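You operate a simulated robot arm through the tools that you are given. There is no shell and no other tool. Be economical: measure what you need, move in short steps, check, and stop when the job is done.

The job below is to be done with a simulated two-armed robot. You get a single attempt, and the scene is never put back.

Task
Strap the thick roll from the blue box tight on the roll tray.
Fine: lay the roll on the tray, free the blue strap before you slide it under; leave the small rolls.
Where things are to end (x, y in the base frame): thick roll within 0.025 m of [0.73, -0.21].
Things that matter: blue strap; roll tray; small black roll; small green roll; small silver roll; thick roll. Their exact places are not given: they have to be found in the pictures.

The check looks at the end state, three seconds after you hand in, the way a careful person would. Anything else that was tipped, shoved, dropped, spilled or broken makes it a failure.

Robot
Two 7-joint arms with two-finger parallel grippers on one trunk, on a base that drives. Base frame: it is fixed to the floor where the robot stands at the start and does not move with it; the origin is under the middle of the robot, x ahead of it, y to its left, z up; the surface under the hand at the start is at about z = 0.86. Readings come in m, rad, newtons and seconds.
The left shoulder is at the start at [0.11, 0.169, 1.486], the right one opposite. With the tool pointing down near the work surface each hand reaches from about 0.4 to 0.74 m from the robot's upright axis, wherever it stands, measured 20 degrees to its own side. Places, roughly: blue strap [0.7, -0.2, 1]; roll tray [0.7, -0.1, 0.9]. Payload 1.57 kg a hand.
The tool frame of a hand sits at the grasp point between the pads (the TCP): z along the fingers, y along the line on which they close. The tips reach 0.03 m beyond it. The gripper opens to 0.08 m. The fingers are 0.017 m wide and 0.012 m thick; the gripper's body (0.04 by 0.082 m) begins 0.08 m behind the TCP.
Orientation is that of the tool frame in the base frame, as a unit quaternion [x, y, z, w]. With the fingers straight down and closing along the base's y, the tool's x points along the base's -x, its y along +y and its z along -z.

Tools
- The arms move only by the tool jog_arm. It takes "left_increments", "right_increments" or both (then of equal length, played together; a hand with none holds still); each is text: rows parted by semicolons, each of 7 numbers parted by spaces: the shift along the tool's x, y, z in m, then the turn, a rotation vector about the tool's x, y, z in rad, then the closure in counts, from 0 (fully open) to 255 (shut). In form: tx ty tz wx wy wz gripper; .... A call has 1 to 8 rows; each row shifts and turns the commanded pose from where the row before left it, along the tool's axes as they then stand. Rows are played at 5 a second. More than 0.05 m and 0.15 rad between two rows, or a gripper value outside its range, and nothing of the call is played. Where a pose cannot be reached the arm comes as near as it can. A force on the tool above 40 N (or 10 N above the force at the start of the call, whichever is more), or a blocked arm, ends the call early, and 0.2 s more pass. Each finger travels about 0.072 m/s and halts on what it meets, pressing with about 37 N; the grip force reading is that of the motor and also rises with nothing between the fingers. The clock runs only during rows and for 0.2 s after the last one: add rows that do not move to give the fingers time. The reply holds the time, the measured pose of the TCP, the force on the tool along the base axes, the opening and the grip force, in the units named above and with some noise, with the torque about the TCP (base axes, N m) and any sound that the robot's microphone picked up.
- Cameras (640 x 400 px; columns grow to the right, rows downward): "scene" is now at [0.1627, 0.0301, 1.683]; the picture's right is [0.21, -0.98, 0.00], its down [-0.68, -0.15, -0.72] and it looks along [0.71, 0.16, -0.69] (base axes); focal length 264 px, centre (320, 200). "left" rides on the left gripper at [0.072, 0.007, -0.122] in its tool frame; the picture's right is [-0.09, 1.00, 0.00], its down [-0.84, -0.08, -0.54] and it looks along [-0.54, -0.05, 0.84] (tool axes); focal length 238 px, centre (320, 200). "right" rides on the right gripper at [0.072, -0.007, -0.122] in its tool frame; the picture's right is [0.09, 1.00, 0.00], its down [-0.84, 0.08, -0.54] and it looks along [-0.54, 0.05, 0.84] (tool axes); focal length 238 px, centre (320, 200).
- snapshot(camera): a new picture of that camera. No time passes.
- slide_trunk(by): slides the trunk up (or, below 0, down) by that many m; the arms and the scene camera ride with it, the base frame stays. It gives what a move gives, with no picture.
- roll_base(legs): drives the robot by 1 to 6 legs, each [ahead, left, turn to the left] in m, m and rad, along the robot's own axes; the way and the turn of a leg run together, so that a leg with both is an arc; at most 1.5 m and 3.142 rad a leg. The arms and the cameras ride along, it lands a little off, and it stops where it bumps. It gives what a move gives.
- aim_head(pan, tilt): turns the head with the scene camera to pan (to the left, within 1.501 rad either way) and tilt (down, from -0.506 to 1.204), counted from straight ahead of the robot. It gives what a move gives.
- locate(camera, pixels): for up to 12 pixels [column, row] of the newest picture of that camera ("zoom" is the newest enlarged one), the place [x, y, z] in the base frame of the surface seen there, good to about 0.002 m, but the place of the scene camera against the robot may be out by one fixed shift of up to 0.018 m in any direction. No time passes.
- enlarge(camera, box): a new picture of the part [left, top, right, bottom] of that camera's present view, enlarged. No time passes.
- hand_in(): hands the job in; it is judged then, once.

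Go step by step. Measure first, check grasps and placings, and put right what went wrong. The budget is 80 turns and 78 pictures, counting those below and the enlarged ones. Unless the task says otherwise, let go and move clear before handing in, and close with one line.

The tools are called after "Call:" by a JSON object that holds its "api" and its "payload". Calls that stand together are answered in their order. jog_arm: Moves the arms, as the interface text tells. Its arguments: {"type":"object","properties":{"left_increments":{"type":"string"},"right_increments":{"type":"string"}},"required":[]} The other tools are called the same way: slide_trunk (by) slides the trunk up or down; roll_base (legs) drives the base; aim_head (pan, tilt) turns the head that bears the scene camera; snapshot (camera) takes a picture; locate (camera, pixels) gives the place of the surface under pixels of a picture; enlarge (camera, box) takes an enlarged picture of a part of a camera's view; hand_in () hands the job in.

At the start:

```text
time: 0.0
left_eef_pos: [0.5108, 0.4958, 1.0004]
left_tool_rot: [0.0, 1.0, 0.0, 0.0]
left_ft_force: [-0.2, 0.3, 0.5]
left_ft_torque: [0.03, 0.01, 0.0]
left_grip_width: 0.0799
left_finger_force: 0.1
right_eef_pos: [0.7072, -0.0698, 1.1988]
right_tool_rot: [0.0, 1.0, 0.0, 0.001]
right_ft_force: [0.1, -0.9, 0.8]
right_ft_torque: [-0.01, -0.01, 0.01]
right_grip_width: 0.08
right_finger_force: 0.0
trunk travel left (down, up): [-0.8, 0.09]
robot x, y, heading: [0.0024, -0.0015, 0.0]
head pan, tilt: [0.216, 0.763]
```

scene: 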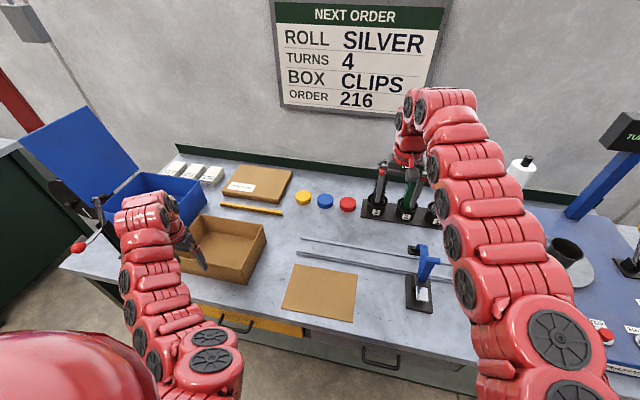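
right: 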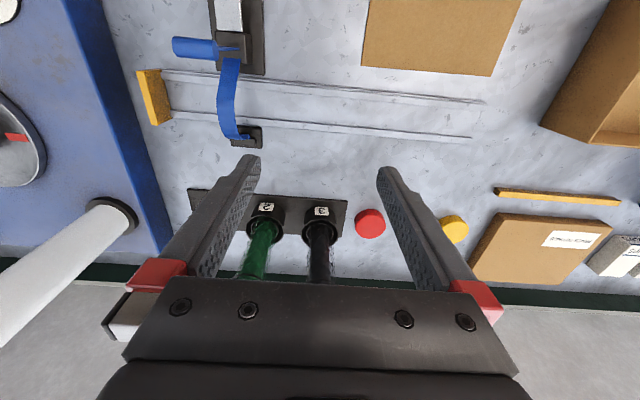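
left: 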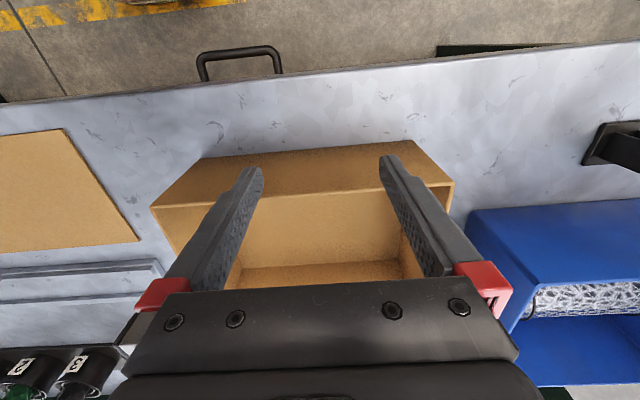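

The left picture shows a bubble-wrap-like roll inside the blue box (about 590,300), and the right picture shows the tray rails with the blue strap (about 230,100) hooked on a post. I'll enlarge both areas.

Call:
{"api": "enlarge", "payload": {"camera": "right", "box": [120, 0, 360, 150]}}

Call:
{"api": "enlarge", "payload": {"camera": "scene", "box": [280, 200, 480, 325]}}

Call:
{"api": "enlarge", "payload": {"camera": "left", "box": [440, 180, 640, 400]}}

Call:
{"api": "locate", "payload": {"camera": "right", "pixels": [[190, 47], [228, 60], [232, 100], [240, 132], [247, 137], [155, 95], [160, 72], [480, 103], [470, 139], [230, 15], [172, 118], [258, 60]]}}

Call:
{"api": "locate", "payload": {"camera": "left", "pixels": [[535, 300], [590, 300], [630, 295], [590, 287], [590, 312], [520, 315], [500, 215], [560, 215], [460, 230], [560, 360]]}}

```text
2.67 times, centred on (240, 75) of right
```

zoom: 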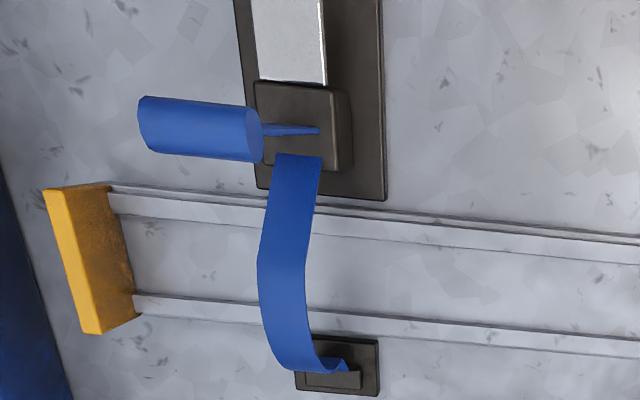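

```text
3.20 times, centred on (380, 262) of scene
```

zoom: 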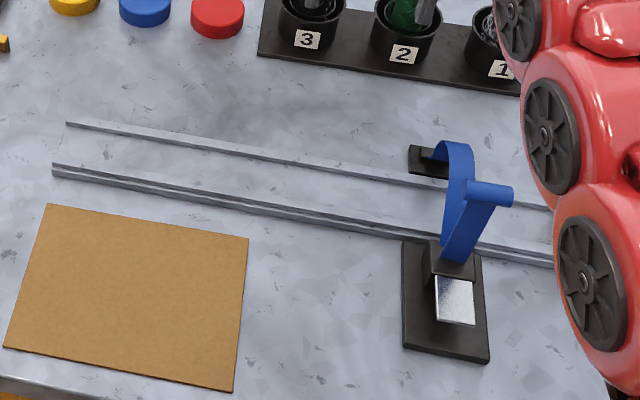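

```text
1.82 times, centred on (540, 290) of left
```

zoom: 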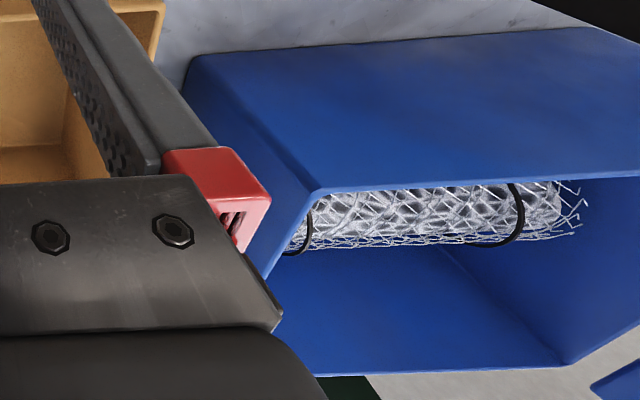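

```text
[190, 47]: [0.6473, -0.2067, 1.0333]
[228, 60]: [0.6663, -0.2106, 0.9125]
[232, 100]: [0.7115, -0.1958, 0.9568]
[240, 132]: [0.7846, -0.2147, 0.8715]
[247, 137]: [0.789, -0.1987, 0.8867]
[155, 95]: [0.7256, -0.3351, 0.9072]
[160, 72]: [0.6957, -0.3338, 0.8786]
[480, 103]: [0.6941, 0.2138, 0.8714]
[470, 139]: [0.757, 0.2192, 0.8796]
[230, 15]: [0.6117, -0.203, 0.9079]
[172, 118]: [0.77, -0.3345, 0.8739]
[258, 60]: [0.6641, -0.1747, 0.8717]
```

```text
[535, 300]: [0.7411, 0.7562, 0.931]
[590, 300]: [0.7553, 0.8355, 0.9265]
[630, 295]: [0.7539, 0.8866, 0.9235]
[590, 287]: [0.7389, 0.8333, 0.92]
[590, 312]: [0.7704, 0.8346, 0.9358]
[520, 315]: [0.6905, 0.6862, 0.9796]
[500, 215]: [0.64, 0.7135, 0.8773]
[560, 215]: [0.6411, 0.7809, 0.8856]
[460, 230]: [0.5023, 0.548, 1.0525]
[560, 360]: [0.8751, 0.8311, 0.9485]
```

The strap arches over the rails at y about -0.2, from a slot at x 0.79 to a buckle with a lever at x 0.65. I need closer views of the buckle.

Call:
{"api": "enlarge", "payload": {"camera": "scene", "box": [390, 235, 460, 320]}}

Call:
{"api": "enlarge", "payload": {"camera": "right", "box": [160, 0, 280, 80]}}

Call:
{"api": "enlarge", "payload": {"camera": "right", "box": [200, 90, 300, 160]}}

```text
4.71 times, centred on (425, 278) of scene
```

zoom: 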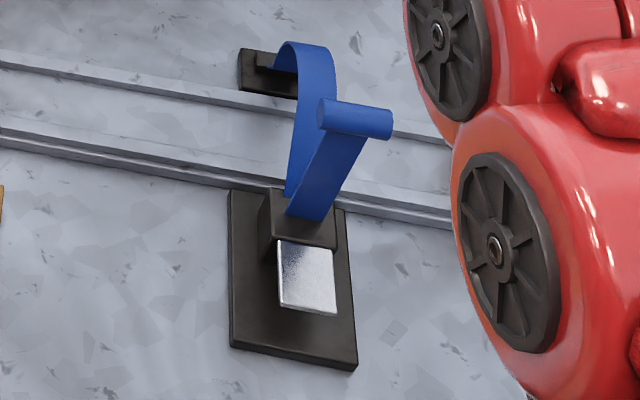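

```text
5.00 times, centred on (220, 40) of right
```

zoom: 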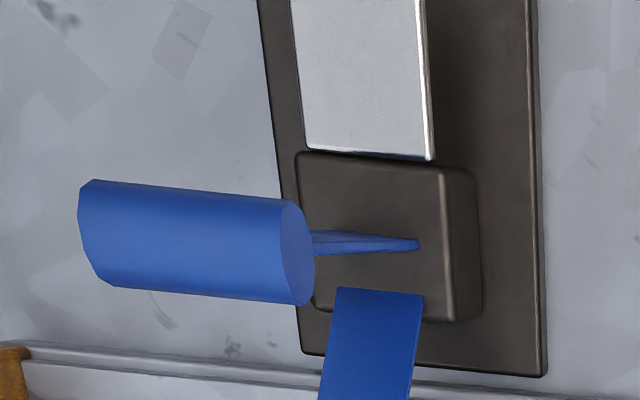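

```text
5.71 times, centred on (250, 125) of right
```

zoom: 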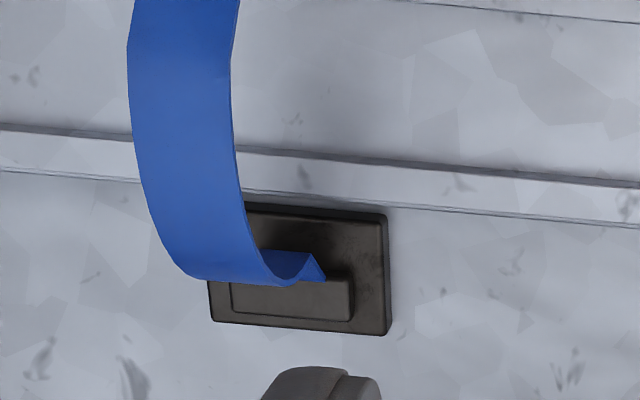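

The buckle has a free tail with a pull toggle at the top and a silver cam plate, so pulling the tail tightens and the plate probably releases. I'll measure the strap's profile, the buckle and the plate.

Call:
{"api": "locate", "payload": {"camera": "zoom", "pixels": [[185, 20], [180, 80], [185, 140], [200, 200], [225, 250], [265, 265], [310, 265], [320, 275], [300, 300], [230, 300], [360, 240], [350, 300]]}}

Call:
{"api": "locate", "payload": {"camera": "right", "pixels": [[180, 47], [212, 50], [236, 48], [233, 45], [226, 25], [225, 5], [240, 25], [231, 65], [231, 75], [230, 88], [228, 110], [255, 20]]}}

```text
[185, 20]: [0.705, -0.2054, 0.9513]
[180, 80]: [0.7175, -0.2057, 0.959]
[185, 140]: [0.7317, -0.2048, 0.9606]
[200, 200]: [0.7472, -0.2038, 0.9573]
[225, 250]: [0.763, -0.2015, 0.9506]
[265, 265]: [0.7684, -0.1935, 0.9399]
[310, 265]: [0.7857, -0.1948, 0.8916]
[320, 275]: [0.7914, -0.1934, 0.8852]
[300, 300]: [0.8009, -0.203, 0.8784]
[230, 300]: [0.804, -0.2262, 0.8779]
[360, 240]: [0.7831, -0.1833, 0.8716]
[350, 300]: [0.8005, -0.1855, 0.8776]
```

```text
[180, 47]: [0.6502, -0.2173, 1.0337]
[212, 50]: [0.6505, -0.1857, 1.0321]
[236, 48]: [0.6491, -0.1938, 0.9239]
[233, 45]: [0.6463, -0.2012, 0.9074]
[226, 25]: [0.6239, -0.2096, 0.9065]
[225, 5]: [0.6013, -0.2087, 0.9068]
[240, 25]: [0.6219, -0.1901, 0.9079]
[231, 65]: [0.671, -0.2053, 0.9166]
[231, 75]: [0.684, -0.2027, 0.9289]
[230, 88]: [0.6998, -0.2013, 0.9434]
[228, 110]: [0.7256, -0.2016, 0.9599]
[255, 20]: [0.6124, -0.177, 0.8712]
```

The strap peak is at z 0.961 above the rails. I'll raise and pull back both hands, look left at the blue box, and later view the strap unobstructed.

Call:
{"api": "jog_arm", "payload": {"left_increments": "0 0 -0.05 0 0 0 0; 0 0 -0.05 0 0 0 0; 0 0 -0.05 0 0 0 0; 0 0 -0.05 0 0 0 0; 0 0 -0.05 0 0 0 0; 0 0 0 0 0 0 0", "right_increments": "0 0 -0.03 0 0 0 0; 0.04 0 -0.03 0 0 0 0; 0.05 0 0 0 0 0 0; 0.05 0 0 0 0 0 0; 0.05 0.02 0 0 0 0 0; 0.04 0.02 0 0 0 0 0"}}

Call:
{"api": "aim_head", "payload": {"pan": 0.75, "tilt": 0.7}}

Call:
{"api": "snapshot", "payload": {"camera": "scene"}}

Call:
{"api": "snapshot", "payload": {"camera": "left"}}

```text
refused: row 5 steps farther than a row can; nothing moved
```

```text
time: 1.0
left_eef_pos: [0.5117, 0.496, 0.9997]
left_tool_rot: [-0.001, 1.0, 0.0, 0.001]
left_ft_force: [0.3, 0.7, -0.2]
left_ft_torque: [0.03, 0.0, 0.01]
left_grip_width: 0.0799
left_finger_force: 0.1
right_eef_pos: [0.7091, -0.0696, 1.1992]
right_tool_rot: [0.0, 1.0, 0.0, 0.0]
right_ft_force: [-0.2, -0.2, -0.1]
right_ft_torque: [0.01, 0.01, 0.01]
right_grip_width: 0.0802
right_finger_force: 0.0
trunk travel left (down, up): [-0.8, 0.09]
robot x, y, heading: [0.0007, -0.0023, -0.001]
head pan, tilt: [0.75, 0.7]
```

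```text
68 pictures are left
```

scene: 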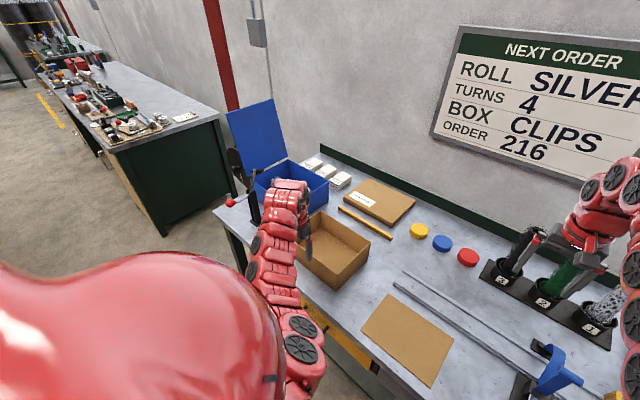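

```text
67 pictures are left
```

left: 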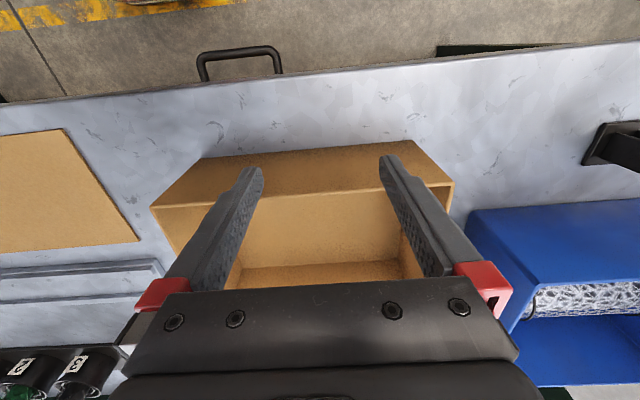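

The blue box is open, at the left end of the table, with a crank post beside it. Lifting both hands now with smaller steps.

Call:
{"api": "jog_arm", "payload": {"left_increments": "0 0 -0.05 0 0 0 0; 0 0 -0.05 0 0 0 0; 0 0 -0.05 0 0 0 0; 0 0 -0.05 0 0 0 0; 0 0 -0.05 0 0 0 0; 0 0 0 0 0 0 0", "right_increments": "0 0 -0.04 0 0 0 0; 0.03 0 -0.03 0 0 0 0; 0.05 0 0 0 0 0 0; 0.05 0 0 0 0 0 0; 0.04 -0.02 0 0 0 0 0; 0.04 -0.02 0 0 0 0 0"}}

Call:
{"api": "aim_head", "payload": {"pan": -0.25, "tilt": 0.8}}

Call:
{"api": "snapshot", "payload": {"camera": "scene"}}

Call:
{"api": "snapshot", "payload": {"camera": "left"}}

```text
time: 2.4
left_eef_pos: [0.5485, 0.5048, 1.1476]
left_tool_rot: [0.0, 1.0, 0.001, 0.0]
left_ft_force: [-0.6, 0.0, -0.1]
left_ft_torque: [-0.01, -0.01, -0.01]
left_grip_width: 0.08
left_finger_force: 0.0
left hand out of reach, approached as far as the arm can: row 1, 2, 3, 4
right_eef_pos: [0.6173, -0.0978, 1.2179]
right_tool_rot: [0.0, 1.0, 0.001, 0.0]
right_ft_force: [-0.6, -0.3, -1.2]
right_ft_torque: [0.0, 0.0, -0.02]
right_grip_width: 0.0801
right_finger_force: 0.1
right hand out of reach, approached as far as the arm can: row 2, 3, 4, 5, 6
trunk travel left (down, up): [-0.8, 0.09]
robot x, y, heading: [0.0018, -0.0018, -0.001]
head pan, tilt: [0.75, 0.7]
```

```text
time: 3.6
left_eef_pos: [0.5488, 0.5074, 1.1467]
left_tool_rot: [0.0, 1.0, -0.001, 0.0]
left_ft_force: [0.2, 0.3, 0.6]
left_ft_torque: [0.02, 0.02, 0.02]
left_grip_width: 0.0801
left_finger_force: 0.0
right_eef_pos: [0.6179, -0.0971, 1.2186]
right_tool_rot: [0.0, 1.0, 0.0, 0.0]
right_ft_force: [0.2, -0.1, -0.4]
right_ft_torque: [0.03, 0.01, -0.01]
right_grip_width: 0.0797
right_finger_force: 0.1
trunk travel left (down, up): [-0.8, 0.09]
robot x, y, heading: [0.002, -0.0003, 0.001]
head pan, tilt: [-0.25, 0.799]
```

```text
66 pictures are left
```

scene: 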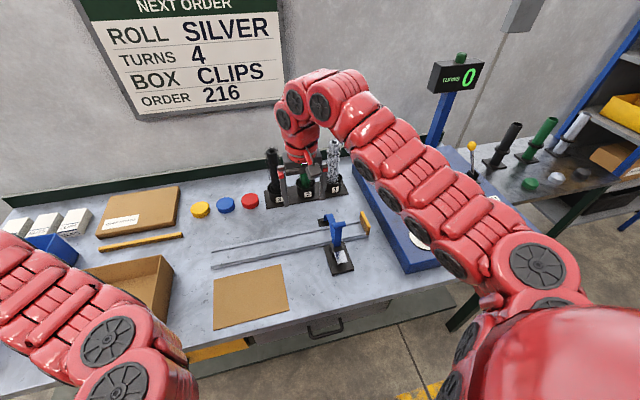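

```text
65 pictures are left
```

left: 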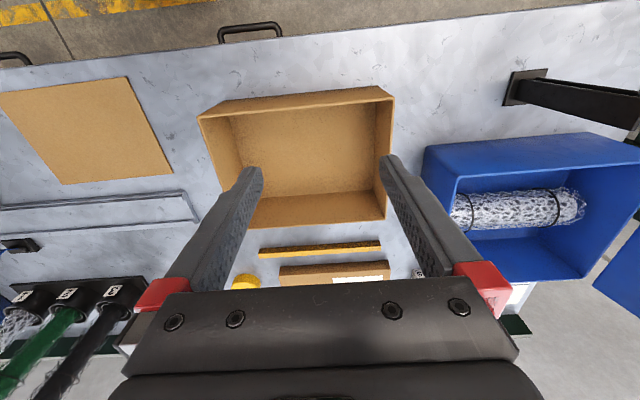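

The left picture now shows the whole thick roll in the box (450–585, 190–228) with two dark bands. I'll measure it and zoom the strap.

Call:
{"api": "locate", "payload": {"camera": "left", "pixels": [[470, 208], [520, 208], [560, 206], [580, 206], [453, 210], [520, 193], [520, 226], [450, 190], [455, 180], [590, 270], [425, 148], [610, 138]]}}

Call:
{"api": "enlarge", "payload": {"camera": "left", "box": [420, 120, 640, 290]}}

Call:
{"api": "enlarge", "payload": {"camera": "scene", "box": [300, 200, 380, 280]}}

Call:
{"api": "locate", "payload": {"camera": "scene", "pixels": [[270, 150], [307, 165], [334, 142], [339, 218], [342, 258], [300, 330], [220, 330]]}}

```text
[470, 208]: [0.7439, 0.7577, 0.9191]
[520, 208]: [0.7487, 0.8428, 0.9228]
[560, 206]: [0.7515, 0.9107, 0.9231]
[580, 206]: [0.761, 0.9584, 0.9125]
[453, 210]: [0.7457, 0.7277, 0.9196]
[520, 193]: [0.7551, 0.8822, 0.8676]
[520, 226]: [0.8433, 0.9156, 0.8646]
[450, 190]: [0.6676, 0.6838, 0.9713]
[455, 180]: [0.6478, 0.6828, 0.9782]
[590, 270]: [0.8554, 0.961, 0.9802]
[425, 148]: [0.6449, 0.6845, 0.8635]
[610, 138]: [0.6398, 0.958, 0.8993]
```

```text
2.35 times, centred on (530, 205) of left
```

zoom: 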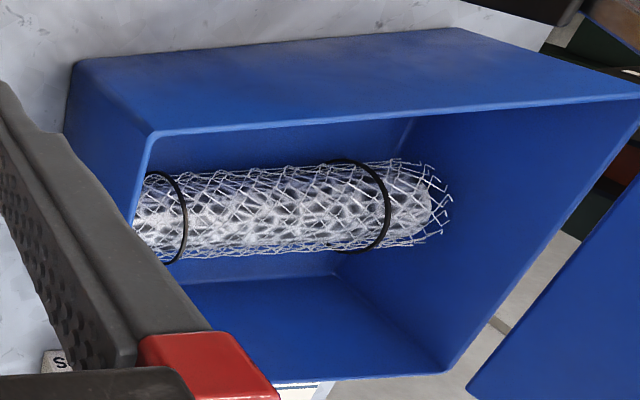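

```text
5.00 times, centred on (340, 240) of scene
```

zoom: 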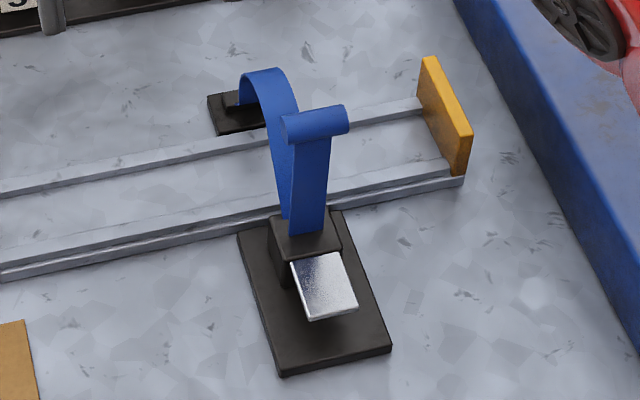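

```text
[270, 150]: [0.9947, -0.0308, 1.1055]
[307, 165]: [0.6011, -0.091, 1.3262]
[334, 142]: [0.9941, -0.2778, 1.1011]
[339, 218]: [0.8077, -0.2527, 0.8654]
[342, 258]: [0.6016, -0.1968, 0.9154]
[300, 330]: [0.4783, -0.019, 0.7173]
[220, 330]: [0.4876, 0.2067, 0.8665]
```

The roll is about 0.25 m long, axis along y, centred near [0.757, 0.83], 0.06 m thick. The silver plate at [0.605, -0.2, 0.907] looks like the release, so I'll move the closed right hand above it.

Call:
{"api": "jog_arm", "payload": {"right_increments": "0 -0.05 0 0 0 0 255; 0 -0.05 0 0 0 0 255; 0 0 0.03 0 0 0 255; 0 0 0.04 0 0 0 255; 0 0 0 0 0 0 255"}}

Call:
{"api": "snapshot", "payload": {"camera": "right"}}

```text
time: 4.8
left_eef_pos: [0.5484, 0.5056, 1.1467]
left_tool_rot: [0.0, 1.0, 0.0, 0.001]
left_ft_force: [-0.1, -0.8, 0.1]
left_ft_torque: [-0.01, -0.03, 0.0]
left_grip_width: 0.0802
left_finger_force: 0.0
right_eef_pos: [0.6238, -0.2037, 1.2095]
right_tool_rot: [0.0, 1.0, 0.0, -0.001]
right_ft_force: [0.7, -0.1, -0.1]
right_ft_torque: [0.01, 0.0, 0.01]
right_grip_width: 0.0
right_finger_force: 20.9
right hand out of reach, approached as far as the arm can: row 1, 3, 4
trunk travel left (down, up): [-0.8, 0.09]
robot x, y, heading: [-0.0011, -0.0021, 0.002]
head pan, tilt: [-0.25, 0.799]
```

```text
62 pictures are left
```

right: 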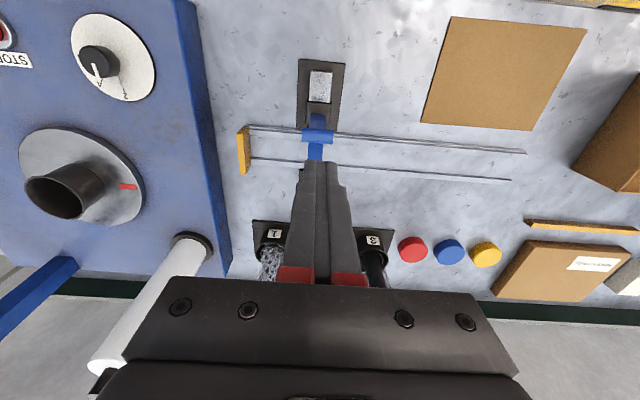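

The closed right hand is at [0.624, -0.204, 1.21] with the plate at (320,85) ahead of it. I'll lower a few steps and watch where x goes.

Call:
{"api": "jog_arm", "payload": {"right_increments": "0.01 0 0.03 0 0 0 255; 0.01 0 0.03 0 0 0 255; 0 0 0.03 0 0 0 255; 0 0 0 0 0 0 255"}}

```text
time: 5.8
left_eef_pos: [0.548, 0.5055, 1.1463]
left_tool_rot: [0.0, 1.0, 0.0, 0.001]
left_ft_force: [0.3, 0.5, 0.3]
left_ft_torque: [-0.01, -0.03, -0.02]
left_grip_width: 0.08
left_finger_force: 0.1
right_eef_pos: [0.6238, -0.205, 1.2104]
right_tool_rot: [0.0, 1.0, 0.0, -0.001]
right_ft_force: [-0.4, 0.0, 0.1]
right_ft_torque: [0.0, 0.0, 0.02]
right_grip_width: 0.0
right_finger_force: 21.4
right hand out of reach, approached as far as the arm can: row 1, 2, 3
trunk travel left (down, up): [-0.8, 0.09]
robot x, y, heading: [-0.0007, -0.0005, 0.002]
head pan, tilt: [-0.25, 0.799]
```

The hand stayed put, so the commanded x is probably too close to the robot (about 0.48). I'll step the command forward to x 0.60.

Call:
{"api": "jog_arm", "payload": {"right_increments": "-0.04 0 0 0 0 0 255; -0.04 0 0 0 0 0 255; -0.04 0 0 0 0 0 255; 0 0 0 0 0 0 255; 0 0 0 0 0 0 255"}}

```text
time: 7.0
left_eef_pos: [0.5498, 0.507, 1.1469]
left_tool_rot: [-0.001, 1.0, 0.0, 0.0]
left_ft_force: [-1.3, -0.2, 0.0]
left_ft_torque: [-0.01, -0.02, -0.03]
left_grip_width: 0.0801
left_finger_force: 0.1
right_eef_pos: [0.7148, -0.2035, 1.2107]
right_tool_rot: [0.0, 1.0, -0.001, -0.001]
right_ft_force: [-0.8, -0.2, -0.4]
right_ft_torque: [-0.02, 0.03, -0.01]
right_grip_width: 0.0
right_finger_force: 21.4
right hand out of reach, approached as far as the arm can: row 3
trunk travel left (down, up): [-0.8, 0.09]
robot x, y, heading: [-0.0011, -0.0017, 0.001]
head pan, tilt: [-0.25, 0.799]
```

The command gets clamped to the reached pose, now [0.715, -0.204, 1.211]. I'll descend from here moving slightly back in x.

Call:
{"api": "jog_arm", "payload": {"right_increments": "0.02 0 0.02 0 0 0 255; 0 0 0.03 0 0 0 255; 0.02 0 0.02 0 0 0 255; 0.02 0 0.02 0 0 0 255; 0 0 0 0 0 0 255"}}

```text
time: 8.2
left_eef_pos: [0.5495, 0.5067, 1.1454]
left_tool_rot: [-0.001, 1.0, 0.0, 0.0]
left_ft_force: [0.7, 0.3, 0.3]
left_ft_torque: [-0.04, 0.01, 0.01]
left_grip_width: 0.0802
left_finger_force: 0.1
right_eef_pos: [0.6575, -0.2068, 1.1221]
right_tool_rot: [0.001, 1.0, 0.0, 0.0]
right_ft_force: [0.7, 0.1, -0.1]
right_ft_torque: [0.0, 0.03, 0.01]
right_grip_width: 0.0001
right_finger_force: 21.7
trunk travel left (down, up): [-0.8, 0.09]
robot x, y, heading: [-0.0016, -0.0026, -0.001]
head pan, tilt: [-0.25, 0.799]
```

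Descent works. Now move over the plate to x 0.60, y -0.2, and go lower.

Call:
{"api": "jog_arm", "payload": {"right_increments": "0.03 0.006 0 0 0 0 255; 0.027 0 0.02 0 0 0 255; 0 0 0.03 0 0 0 255; 0 0 0.04 0 0 0 255; 0 0 0 0 0 0 255"}}

Call:
{"api": "snapshot", "payload": {"camera": "right"}}

```text
time: 9.3
left_eef_pos: [0.5475, 0.5073, 1.147]
left_tool_rot: [0.0, 1.0, 0.0, 0.001]
left_ft_force: [1.4, 0.1, 0.2]
left_ft_torque: [-0.01, 0.04, 0.02]
left_grip_width: 0.0802
left_finger_force: 0.1
right_eef_pos: [0.6426, -0.2013, 1.0632]
right_tool_rot: [0.0, 1.0, -0.001, 0.003]
right_ft_force: [-20.8, 0.7, 28.3]
right_ft_torque: [0.02, 0.45, -0.12]
right_grip_width: 0.0
right_finger_force: 21.4
right hand out of reach, approached as far as the arm can: row 1, 2
trunk travel left (down, up): [-0.8, 0.09]
robot x, y, heading: [-0.0017, -0.0019, 0.001]
head pan, tilt: [-0.25, 0.799]
stopped in row 5 (right hand): the force on the tool passed its limit at 102 N (the readings are from after the stop); the commanded pose is now the measured one
```

```text
61 pictures are left
```

right: 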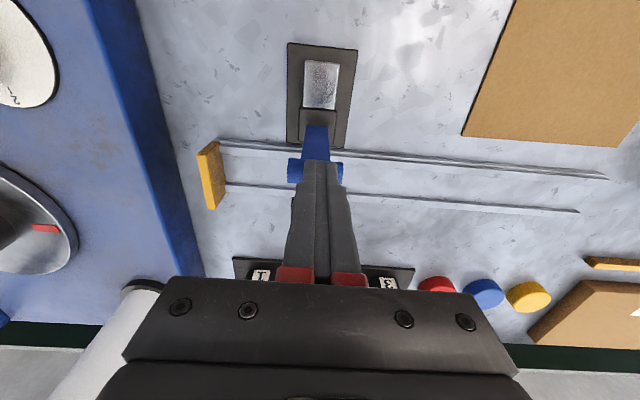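

The x retreat was clamped and the fingertips pressed the toggle from above (102 N). I'll lift straight off and inspect.

Call:
{"api": "jog_arm", "payload": {"right_increments": "0 0 -0.02 0 0 0 255; 0 0 -0.03 0 0 0 255; 0 0 -0.02 0 0 0 255; 0 0 0 0 0 0 255"}}

Call:
{"api": "enlarge", "payload": {"camera": "scene", "box": [290, 190, 390, 280]}}

Call:
{"api": "enlarge", "payload": {"camera": "right", "box": [250, 30, 390, 220]}}

```text
time: 10.3
left_eef_pos: [0.5495, 0.5048, 1.1463]
left_tool_rot: [0.001, 1.0, -0.001, 0.0]
left_ft_force: [0.1, 0.5, 0.2]
left_ft_torque: [0.0, -0.01, 0.01]
left_grip_width: 0.0802
left_finger_force: 0.0
right_eef_pos: [0.6446, -0.2034, 1.1308]
right_tool_rot: [0.001, 1.0, 0.0, 0.004]
right_ft_force: [-0.3, 0.8, 0.0]
right_ft_torque: [-0.01, -0.01, -0.01]
right_grip_width: 0.0
right_finger_force: 21.5
trunk travel left (down, up): [-0.8, 0.09]
robot x, y, heading: [0.0017, 0.001, 0.001]
head pan, tilt: [-0.25, 0.799]
```

```text
4.44 times, centred on (340, 235) of scene
```

zoom: 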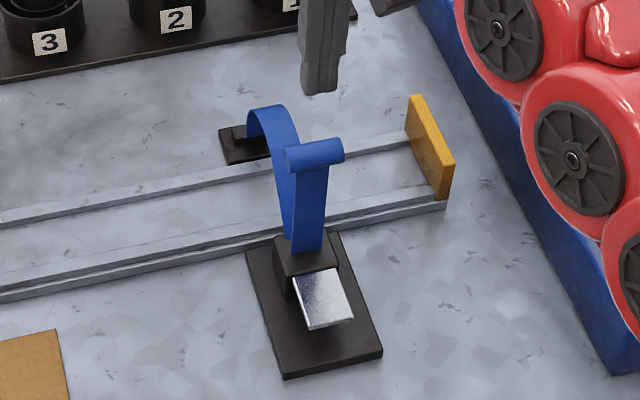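

```text
2.11 times, centred on (320, 125) of right
```

zoom: 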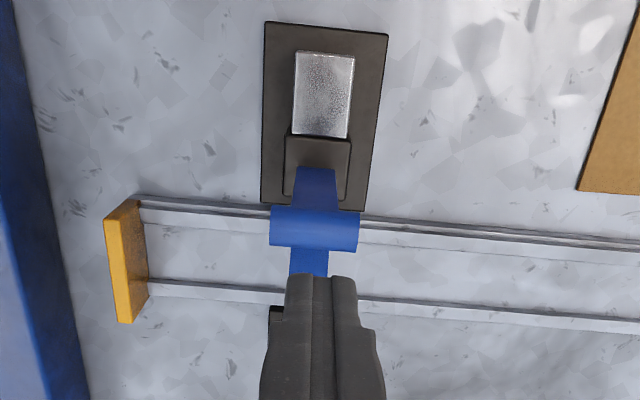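

The toggle and strap look unchanged. I'll back the base 0.08 m so that x 0.60 lies well in reach.

Call:
{"api": "roll_base", "payload": {"legs": [[-0.08, 0, 0]]}}

```text
time: 11.3
left_eef_pos: [0.4721, 0.5052, 1.145]
left_tool_rot: [0.0, 1.0, 0.0, -0.001]
left_ft_force: [0.5, 0.3, 0.5]
left_ft_torque: [0.0, 0.0, 0.02]
left_grip_width: 0.0801
left_finger_force: 0.0
right_eef_pos: [0.5695, -0.2037, 1.1298]
right_tool_rot: [0.001, 1.0, 0.0, 0.002]
right_ft_force: [-0.7, 0.4, -0.7]
right_ft_torque: [0.0, -0.02, -0.01]
right_grip_width: 0.0001
right_finger_force: 21.0
trunk travel left (down, up): [-0.8, 0.09]
robot x, y, heading: [-0.0757, 0.0055, -0.003]
head pan, tilt: [-0.25, 0.799]
```

Hand is at x 0.5695; I'll move to x 0.60 and go down toward the plate (TCP z 0.955, tips 0.925), with small steps.

Call:
{"api": "jog_arm", "payload": {"right_increments": "-0.03 0.003 0 0 0 0 255; 0 0 0.04 0 0 0 255; 0 0 0.05 0 0 0 255; 0 0 0.05 0 0 0 255; 0 0 0.03 0 0 0 255; 0 0 0 0 0 0 255"}}

Call:
{"api": "snapshot", "payload": {"camera": "right"}}

Call:
{"api": "enlarge", "payload": {"camera": "scene", "box": [250, 150, 450, 275]}}

```text
time: 12.7
left_eef_pos: [0.4711, 0.5056, 1.1453]
left_tool_rot: [0.001, 1.0, 0.0, 0.0]
left_ft_force: [-0.5, -0.1, -0.5]
left_ft_torque: [-0.02, -0.01, 0.0]
left_grip_width: 0.08
left_finger_force: 0.0
right_eef_pos: [0.5978, -0.204, 0.9601]
right_tool_rot: [0.001, 1.0, 0.0, 0.004]
right_ft_force: [0.3, 0.5, 0.9]
right_ft_torque: [0.0, -0.01, -0.01]
right_grip_width: 0.0
right_finger_force: 21.2
trunk travel left (down, up): [-0.8, 0.09]
robot x, y, heading: [-0.0785, 0.0015, -0.002]
head pan, tilt: [-0.25, 0.799]
```

```text
58 pictures are left
```

right: 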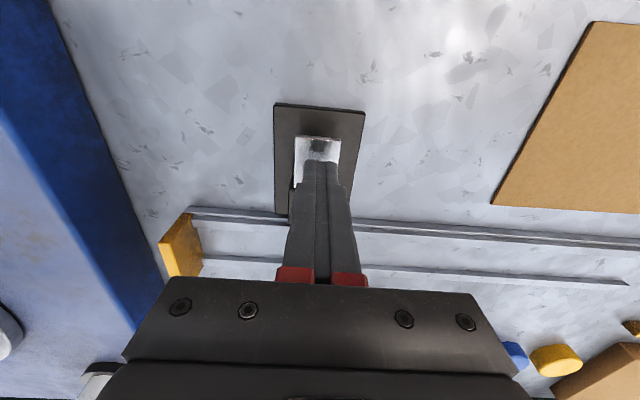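

```text
3.20 times, centred on (350, 212) of scene
```

zoom: 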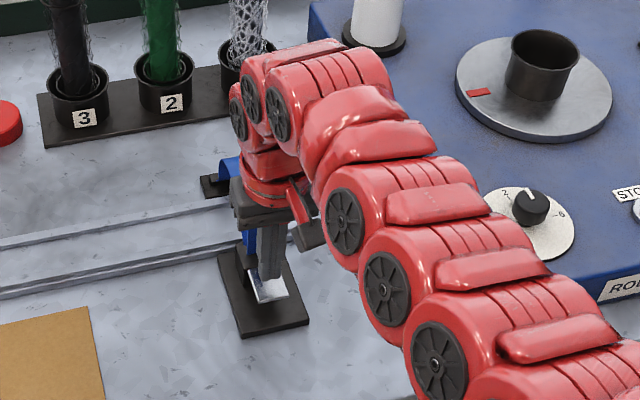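

The tips are just above the plate's outer half. I'll press down in 5–8 mm steps.

Call:
{"api": "jog_arm", "payload": {"right_increments": "0 0 0.01 0 0 0 255; 0 0 0.008 0 0 0 255; 0 0 0.006 0 0 0 255; 0 0 0.005 0 0 0 255; 0 0 0.005 0 0 0 255; 0 0 0 0 0 0 255"}}

Call:
{"api": "snapshot", "payload": {"camera": "right"}}

Call:
{"api": "enlarge", "payload": {"camera": "scene", "box": [280, 180, 400, 275]}}

```text
time: 14.1
left_eef_pos: [0.4709, 0.5053, 1.1466]
left_tool_rot: [0.001, 1.0, 0.0, 0.0]
left_ft_force: [-0.3, 0.3, 0.2]
left_ft_torque: [-0.02, 0.0, 0.02]
left_grip_width: 0.0803
left_finger_force: 0.1
right_eef_pos: [0.5985, -0.2016, 0.9279]
right_tool_rot: [0.002, 1.0, -0.001, 0.003]
right_ft_force: [-0.3, -1.6, 5.4]
right_ft_torque: [0.01, 0.0, -0.01]
right_grip_width: 0.0
right_finger_force: 21.3
trunk travel left (down, up): [-0.8, 0.09]
robot x, y, heading: [-0.0749, 0.0005, -0.004]
head pan, tilt: [-0.25, 0.799]
```

```text
56 pictures are left
```

right: 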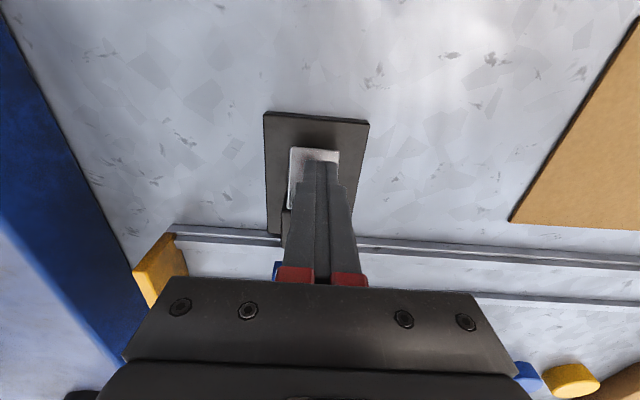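

```text
4.21 times, centred on (340, 228) of scene
```

zoom: 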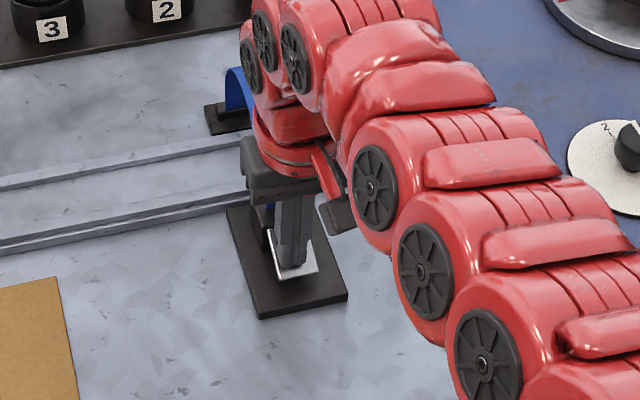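

The plate yields with 5 N, tips near z 0.898. I'll press a bit further.

Call:
{"api": "jog_arm", "payload": {"right_increments": "0 0 0.005 0 0 0 255; 0 0 0.005 0 0 0 255; 0 0 0.004 0 0 0 255; 0 0 0 0 0 0 255; 0 0 0 0 0 0 255"}}

Call:
{"api": "enlarge", "payload": {"camera": "scene", "box": [280, 180, 400, 275]}}

```text
time: 14.7
left_eef_pos: [0.4667, 0.5052, 1.1494]
left_tool_rot: [0.0, 1.0, -0.001, 0.001]
left_ft_force: [-0.2, -1.3, 0.0]
left_ft_torque: [0.03, 0.01, 0.0]
left_grip_width: 0.0799
left_finger_force: 0.0
right_eef_pos: [0.5954, -0.2009, 0.9273]
right_tool_rot: [0.001, 1.0, -0.001, 0.008]
right_ft_force: [-14.8, 1.3, 29.1]
right_ft_torque: [0.02, 0.23, 0.06]
right_grip_width: 0.0
right_finger_force: 21.9
trunk travel left (down, up): [-0.8, 0.09]
robot x, y, heading: [-0.0785, -0.0003, -0.008]
head pan, tilt: [-0.25, 0.799]
stopped in row 2 (right hand): the force on the tool passed its limit at 46 N (the readings are from after the stop); the commanded pose is now the measured one
```

```text
4.21 times, centred on (340, 228) of scene
```

zoom: 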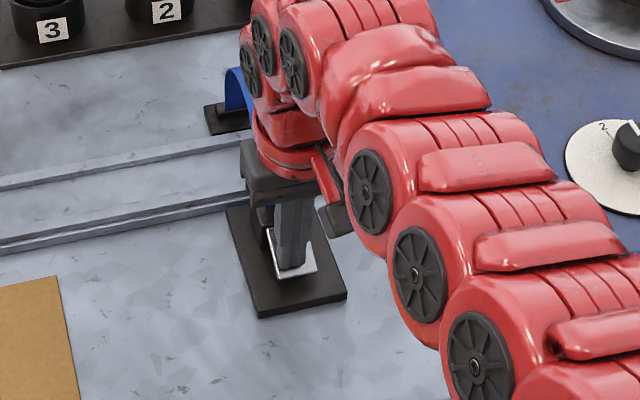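

The plate has bottomed out (46 N, tips ~0.897). I'll lift off and see whether the strap or plate changed.

Call:
{"api": "jog_arm", "payload": {"right_increments": "0 0 -0.02 0 0 0 255; 0 0 -0.05 0 0 0 255; 0 0 -0.05 0 0 0 255; 0 0 -0.04 0 0 0 255; 0.05 0 0 0 0 0 255; 0.02 0 0 0 0 0 255"}}

Call:
{"api": "snapshot", "payload": {"camera": "right"}}

Call:
{"api": "enlarge", "payload": {"camera": "scene", "box": [290, 180, 390, 270]}}

```text
time: 16.1
left_eef_pos: [0.4724, 0.5055, 1.145]
left_tool_rot: [0.0, 1.0, -0.001, -0.001]
left_ft_force: [0.5, 0.2, 0.5]
left_ft_torque: [-0.04, 0.04, 0.0]
left_grip_width: 0.0799
left_finger_force: 0.0
right_eef_pos: [0.57, -0.1991, 1.0803]
right_tool_rot: [0.001, 1.0, -0.002, 0.006]
right_ft_force: [0.0, 0.5, 0.6]
right_ft_torque: [-0.02, 0.04, 0.0]
right_grip_width: 0.0004
right_finger_force: 21.1
right hand out of reach, approached as far as the arm can: row 5, 6
trunk travel left (down, up): [-0.8, 0.09]
robot x, y, heading: [-0.0817, 0.0018, -0.001]
head pan, tilt: [-0.25, 0.799]
```

```text
53 pictures are left
```

right: 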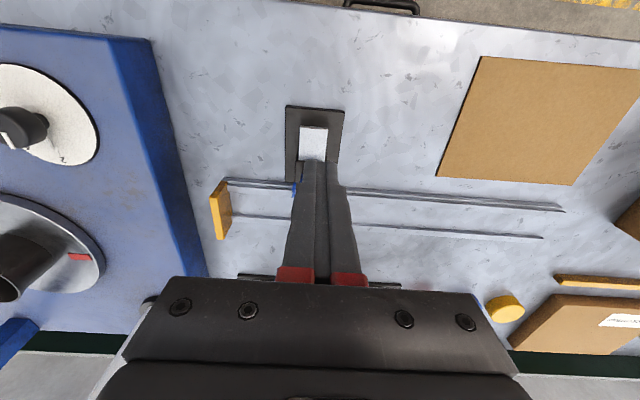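

```text
4.44 times, centred on (340, 225) of scene
```

zoom: 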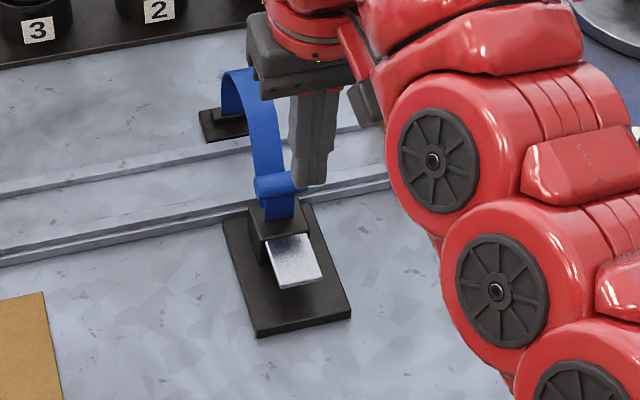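

Pressing the plate released the strap: the toggle has dropped close to the buckle and the arch has grown. I'll measure the new strap shape.

Call:
{"api": "locate", "payload": {"camera": "zoom", "pixels": [[270, 185], [285, 180], [275, 210], [262, 130], [245, 80], [225, 85], [265, 170], [285, 255]]}}

Call:
{"api": "roll_base", "payload": {"legs": [[-0.12, 0, 0], [0, 0.6, 0]]}}

Call:
{"api": "aim_head", "payload": {"pan": 0.2, "tilt": 0.75}}

Call:
{"api": "snapshot", "payload": {"camera": "scene"}}

Call:
{"api": "snapshot", "payload": {"camera": "left"}}

```text
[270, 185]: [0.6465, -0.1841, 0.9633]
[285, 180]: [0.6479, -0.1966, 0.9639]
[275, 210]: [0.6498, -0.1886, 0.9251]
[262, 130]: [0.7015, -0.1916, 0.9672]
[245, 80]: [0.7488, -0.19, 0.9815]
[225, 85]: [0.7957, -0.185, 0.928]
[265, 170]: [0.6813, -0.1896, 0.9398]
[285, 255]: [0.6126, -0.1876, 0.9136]
```

```text
time: 20.4
left_eef_pos: [0.3393, 1.1274, 1.1473]
left_tool_rot: [-0.006, 1.0, 0.0, 0.0]
left_ft_force: [-0.3, -1.1, -0.1]
left_ft_torque: [0.02, -0.03, -0.02]
left_grip_width: 0.0805
left_finger_force: 0.1
right_eef_pos: [0.4457, 0.4237, 1.0801]
right_tool_rot: [-0.005, 1.0, -0.001, 0.008]
right_ft_force: [-0.8, -0.4, -0.6]
right_ft_torque: [-0.02, 0.02, -0.02]
right_grip_width: 0.0
right_finger_force: 21.3
trunk travel left (down, up): [-0.8, 0.09]
robot x, y, heading: [-0.2058, 0.6179, 0.009]
head pan, tilt: [-0.25, 0.799]
```

```text
time: 21.3
left_eef_pos: [0.3384, 1.1276, 1.1463]
left_tool_rot: [-0.006, 1.0, 0.0, 0.0]
left_ft_force: [0.2, 1.1, 0.0]
left_ft_torque: [0.01, -0.02, -0.02]
left_grip_width: 0.0802
left_finger_force: 0.1
right_eef_pos: [0.4447, 0.4228, 1.0797]
right_tool_rot: [-0.005, 1.0, -0.001, 0.008]
right_ft_force: [-0.4, 0.4, -0.6]
right_ft_torque: [-0.02, 0.04, -0.03]
right_grip_width: 0.0
right_finger_force: 21.3
trunk travel left (down, up): [-0.8, 0.09]
robot x, y, heading: [-0.2064, 0.6133, 0.007]
head pan, tilt: [0.201, 0.75]
```

```text
51 pictures are left
```

scene: 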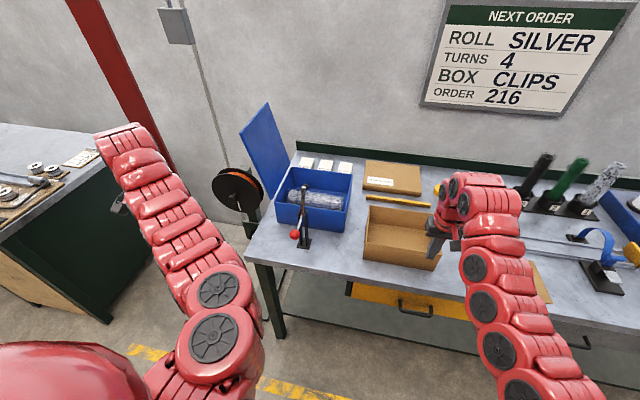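

```text
50 pictures are left
```

left: 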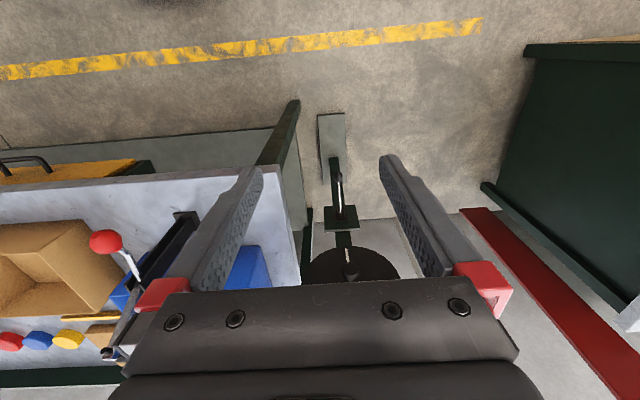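

The strap is now slack (arch z 0.98), the robot is at [-0.206, 0.613]. A lever with a red ball stands in front of the box (295,235); I'll locate it, the box and the roll.

Call:
{"api": "locate", "payload": {"camera": "scene", "pixels": [[294, 234], [306, 186], [303, 243], [318, 197], [290, 196], [343, 200], [310, 215], [276, 200], [346, 210], [268, 104], [280, 170], [260, 255]]}}

Call:
{"api": "enlarge", "payload": {"camera": "scene", "box": [230, 90, 390, 270]}}

Call:
{"api": "jog_arm", "payload": {"left_increments": "0 0 0 0 0 0.143 0; 0 0 0 0 0 0.143 0; 0 0 0 0 0 0.143 0; 0 0 0 0 0 0.143 0; 0 0 0 0 0 0.143 0; 0 0 0 0 0 0.143 0; 0 0 0 0 0 0.143 0; 0 0 0 0 0 0.143 0"}}

```text
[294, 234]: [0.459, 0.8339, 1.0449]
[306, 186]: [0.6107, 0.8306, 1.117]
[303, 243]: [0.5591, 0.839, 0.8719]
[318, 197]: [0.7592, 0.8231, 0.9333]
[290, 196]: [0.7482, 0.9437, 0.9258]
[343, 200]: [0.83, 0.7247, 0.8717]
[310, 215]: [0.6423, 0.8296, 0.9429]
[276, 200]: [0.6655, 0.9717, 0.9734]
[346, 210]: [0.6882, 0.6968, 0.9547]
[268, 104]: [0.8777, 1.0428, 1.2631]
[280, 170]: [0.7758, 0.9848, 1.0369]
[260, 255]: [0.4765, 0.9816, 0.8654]
```

```text
2.22 times, centred on (310, 180) of scene
```

zoom: 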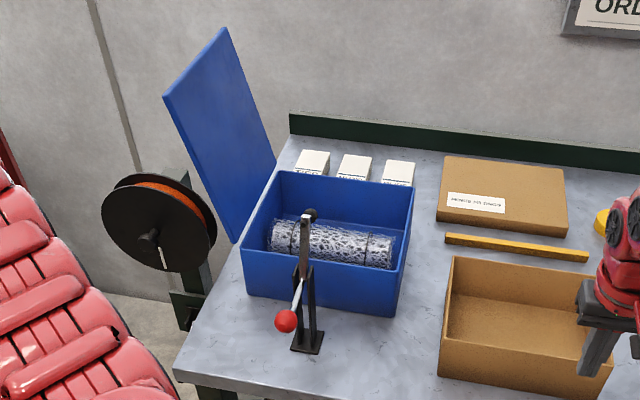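

```text
time: 23.1
left_eef_pos: [0.3399, 1.1258, 1.1467]
left_tool_rot: [0.538, 0.843, 0.0, 0.001]
left_ft_force: [0.0, -0.1, -0.3]
left_ft_torque: [0.01, -0.01, -0.01]
left_grip_width: 0.08
left_finger_force: 0.1
right_eef_pos: [0.4455, 0.4239, 1.0795]
right_tool_rot: [-0.005, 1.0, 0.0, 0.007]
right_ft_force: [-0.1, -0.8, -0.5]
right_ft_torque: [-0.01, 0.02, 0.01]
right_grip_width: 0.0001
right_finger_force: 21.6
trunk travel left (down, up): [-0.8, 0.09]
robot x, y, heading: [-0.2058, 0.6153, 0.009]
head pan, tilt: [0.201, 0.75]
```

A lever post (top z 1.117) stands right in front of the box at y 0.835, so the right arm, whose elbow bows to the right, can reach in clear of it. I'll check the reel position for the left arm, rotate the right tool 90° and pull the left hand in.

Call:
{"api": "locate", "payload": {"camera": "scene", "pixels": [[238, 172], [262, 190], [215, 190], [245, 210], [243, 232]]}}

Call:
{"api": "jog_arm", "payload": {"left_increments": "0 0 0 0 0 0 0; 0 0 0 0 0 0 0; 0 0 0 0 0 0 0; 0 0 0 0 0 0 0; 0 0 0 0 0 0 0; 0 0 0 0 0 0 0; 0 0 0 0 0 0 0; 0 0 0 0 0 0 0", "right_increments": "0 0 0 0 0 0.143 0; 0 0 0 0 0 0.143 0; 0 0 0 0 0 0.143 0; 0 0 0 0 0 0.143 0; 0 0 0 0 0 0.143 0; 0 0 0 0 0 0.143 0; 0 0 0 0 0 0.143 0; 0 0 0 0 0 0.143 0"}}

```text
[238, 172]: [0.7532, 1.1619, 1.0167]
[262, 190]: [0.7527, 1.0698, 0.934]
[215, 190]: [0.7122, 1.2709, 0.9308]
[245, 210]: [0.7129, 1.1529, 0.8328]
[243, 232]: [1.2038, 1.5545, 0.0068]
```

```text
time: 24.9
left_eef_pos: [0.3399, 1.1267, 1.1474]
left_tool_rot: [0.537, 0.844, 0.0, 0.0]
left_ft_force: [0.3, 0.7, 0.1]
left_ft_torque: [0.0, 0.0, 0.01]
left_grip_width: 0.08
left_finger_force: 0.1
right_eef_pos: [0.4439, 0.4236, 1.0795]
right_tool_rot: [0.538, 0.843, 0.003, 0.007]
right_ft_force: [0.0, 0.8, 0.3]
right_ft_torque: [0.0, -0.03, 0.0]
right_grip_width: 0.0799
right_finger_force: 0.1
trunk travel left (down, up): [-0.8, 0.09]
robot x, y, heading: [-0.205, 0.6158, 0.01]
head pan, tilt: [0.201, 0.75]
```

The reel top is at z 1.017, below the left hand's path. I'll finish the right tool's rotation, raise the trunk 0.05 and drive to near [0.06, 0.75] before turning slightly left.

Call:
{"api": "jog_arm", "payload": {"right_increments": "0 0 0 0 0 0.143 0; 0 0 0 0 0 0.143 0; 0 0 0 0 0 0.143 0; 0 0 0 0 0 0.15 0; 0 0 0 0 0 0 0"}}

Call:
{"api": "slide_trunk", "payload": {"by": 0.05}}

Call:
{"api": "roll_base", "payload": {"legs": [[0, 0.135, 0], [0.265, 0, 0]]}}

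Call:
{"api": "aim_head", "payload": {"pan": -0.1, "tilt": 0.9}}

Call:
{"api": "snapshot", "payload": {"camera": "scene"}}

Call:
{"api": "snapshot", "payload": {"camera": "right"}}

```text
time: 26.1
left_eef_pos: [0.3401, 1.1269, 1.147]
left_tool_rot: [0.537, 0.844, 0.0, 0.001]
left_ft_force: [0.7, 0.4, 0.0]
left_ft_torque: [0.03, 0.0, 0.0]
left_grip_width: 0.0803
left_finger_force: 0.1
right_eef_pos: [0.4452, 0.4232, 1.0805]
right_tool_rot: [0.755, 0.655, 0.004, 0.004]
right_ft_force: [0.9, 0.2, -0.3]
right_ft_torque: [-0.03, -0.04, 0.0]
right_grip_width: 0.0803
right_finger_force: 0.1
trunk travel left (down, up): [-0.8, 0.09]
robot x, y, heading: [-0.2041, 0.6143, 0.009]
head pan, tilt: [0.201, 0.75]
```

```text
time: 27.0
left_eef_pos: [0.3397, 1.1265, 1.1965]
left_tool_rot: [0.536, 0.844, 0.0, 0.0]
left_ft_force: [-0.4, -0.2, -0.4]
left_ft_torque: [0.0, 0.01, 0.01]
left_grip_width: 0.0799
left_finger_force: 0.1
right_eef_pos: [0.4453, 0.423, 1.1307]
right_tool_rot: [0.756, 0.655, 0.004, 0.005]
right_ft_force: [-0.1, 0.0, 0.1]
right_ft_torque: [-0.01, -0.04, 0.02]
right_grip_width: 0.0799
right_finger_force: 0.0
trunk travel left (down, up): [-0.85, 0.04]
robot x, y, heading: [-0.2011, 0.6187, 0.012]
head pan, tilt: [0.201, 0.75]
```

```text
time: 29.8
left_eef_pos: [0.6021, 1.2593, 1.197]
left_tool_rot: [0.538, 0.843, 0.001, 0.001]
left_ft_force: [-0.4, -0.6, -0.9]
left_ft_torque: [0.0, -0.03, -0.04]
left_grip_width: 0.0799
left_finger_force: 0.1
right_eef_pos: [0.7045, 0.5566, 1.1318]
right_tool_rot: [0.756, 0.655, 0.005, 0.006]
right_ft_force: [-0.2, 0.4, -0.7]
right_ft_torque: [0.03, -0.05, 0.01]
right_grip_width: 0.0801
right_finger_force: 0.1
trunk travel left (down, up): [-0.85, 0.04]
robot x, y, heading: [0.0571, 0.7454, 0.009]
head pan, tilt: [0.201, 0.75]
```

```text
time: 30.6
left_eef_pos: [0.604, 1.2593, 1.1959]
left_tool_rot: [0.537, 0.843, 0.0, 0.0]
left_ft_force: [-0.2, 0.0, 0.3]
left_ft_torque: [0.01, 0.03, 0.02]
left_grip_width: 0.08
left_finger_force: 0.0
right_eef_pos: [0.706, 0.5566, 1.1291]
right_tool_rot: [0.756, 0.655, 0.004, 0.005]
right_ft_force: [0.0, -0.6, 0.3]
right_ft_torque: [0.0, 0.02, 0.04]
right_grip_width: 0.0798
right_finger_force: 0.1
trunk travel left (down, up): [-0.85, 0.04]
robot x, y, heading: [0.0575, 0.7507, 0.014]
head pan, tilt: [-0.099, 0.901]
```

```text
48 pictures are left
```

scene: 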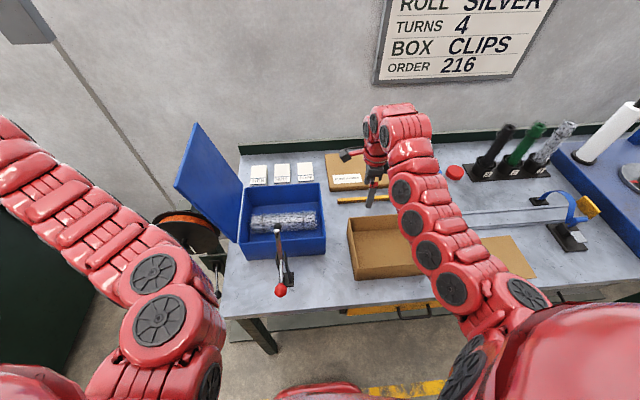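

```text
47 pictures are left
```

right: 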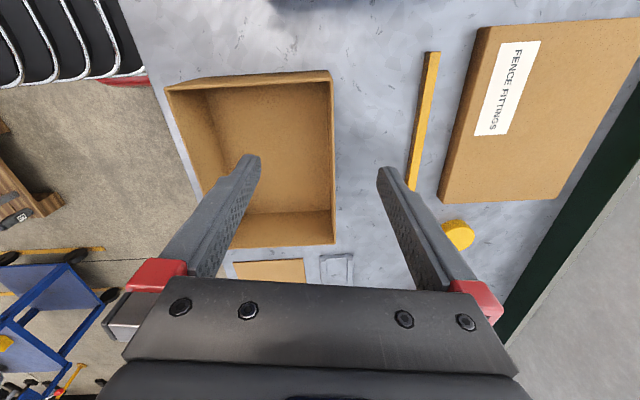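

The robot is at [0.057, 0.751] and the right arm's forearm comes from the right, well clear of the lever. I'll turn 0.3 rad left to bring the right hand over the box.

Call:
{"api": "roll_base", "payload": {"legs": [[0, 0, 0.3]]}}

Call:
{"api": "snapshot", "payload": {"camera": "scene"}}

```text
time: 32.0
left_eef_pos: [0.4199, 1.404, 1.1978]
left_tool_rot: [0.399, 0.917, 0.001, 0.0]
left_ft_force: [-0.1, -0.1, 0.3]
left_ft_torque: [0.01, 0.01, -0.02]
left_grip_width: 0.08
left_finger_force: 0.0
right_eef_pos: [0.7341, 0.7653, 1.1305]
right_tool_rot: [0.644, 0.765, 0.006, 0.004]
right_ft_force: [0.4, -0.9, 0.0]
right_ft_torque: [0.02, 0.03, -0.02]
right_grip_width: 0.0798
right_finger_force: 0.0
trunk travel left (down, up): [-0.85, 0.04]
robot x, y, heading: [0.0574, 0.7501, 0.321]
head pan, tilt: [-0.099, 0.901]
```

```text
46 pictures are left
```

scene: 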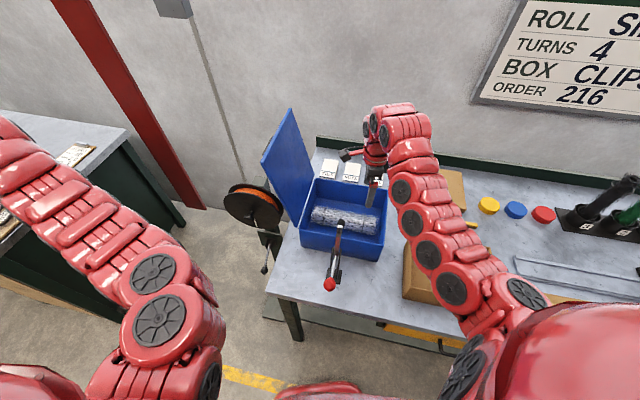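

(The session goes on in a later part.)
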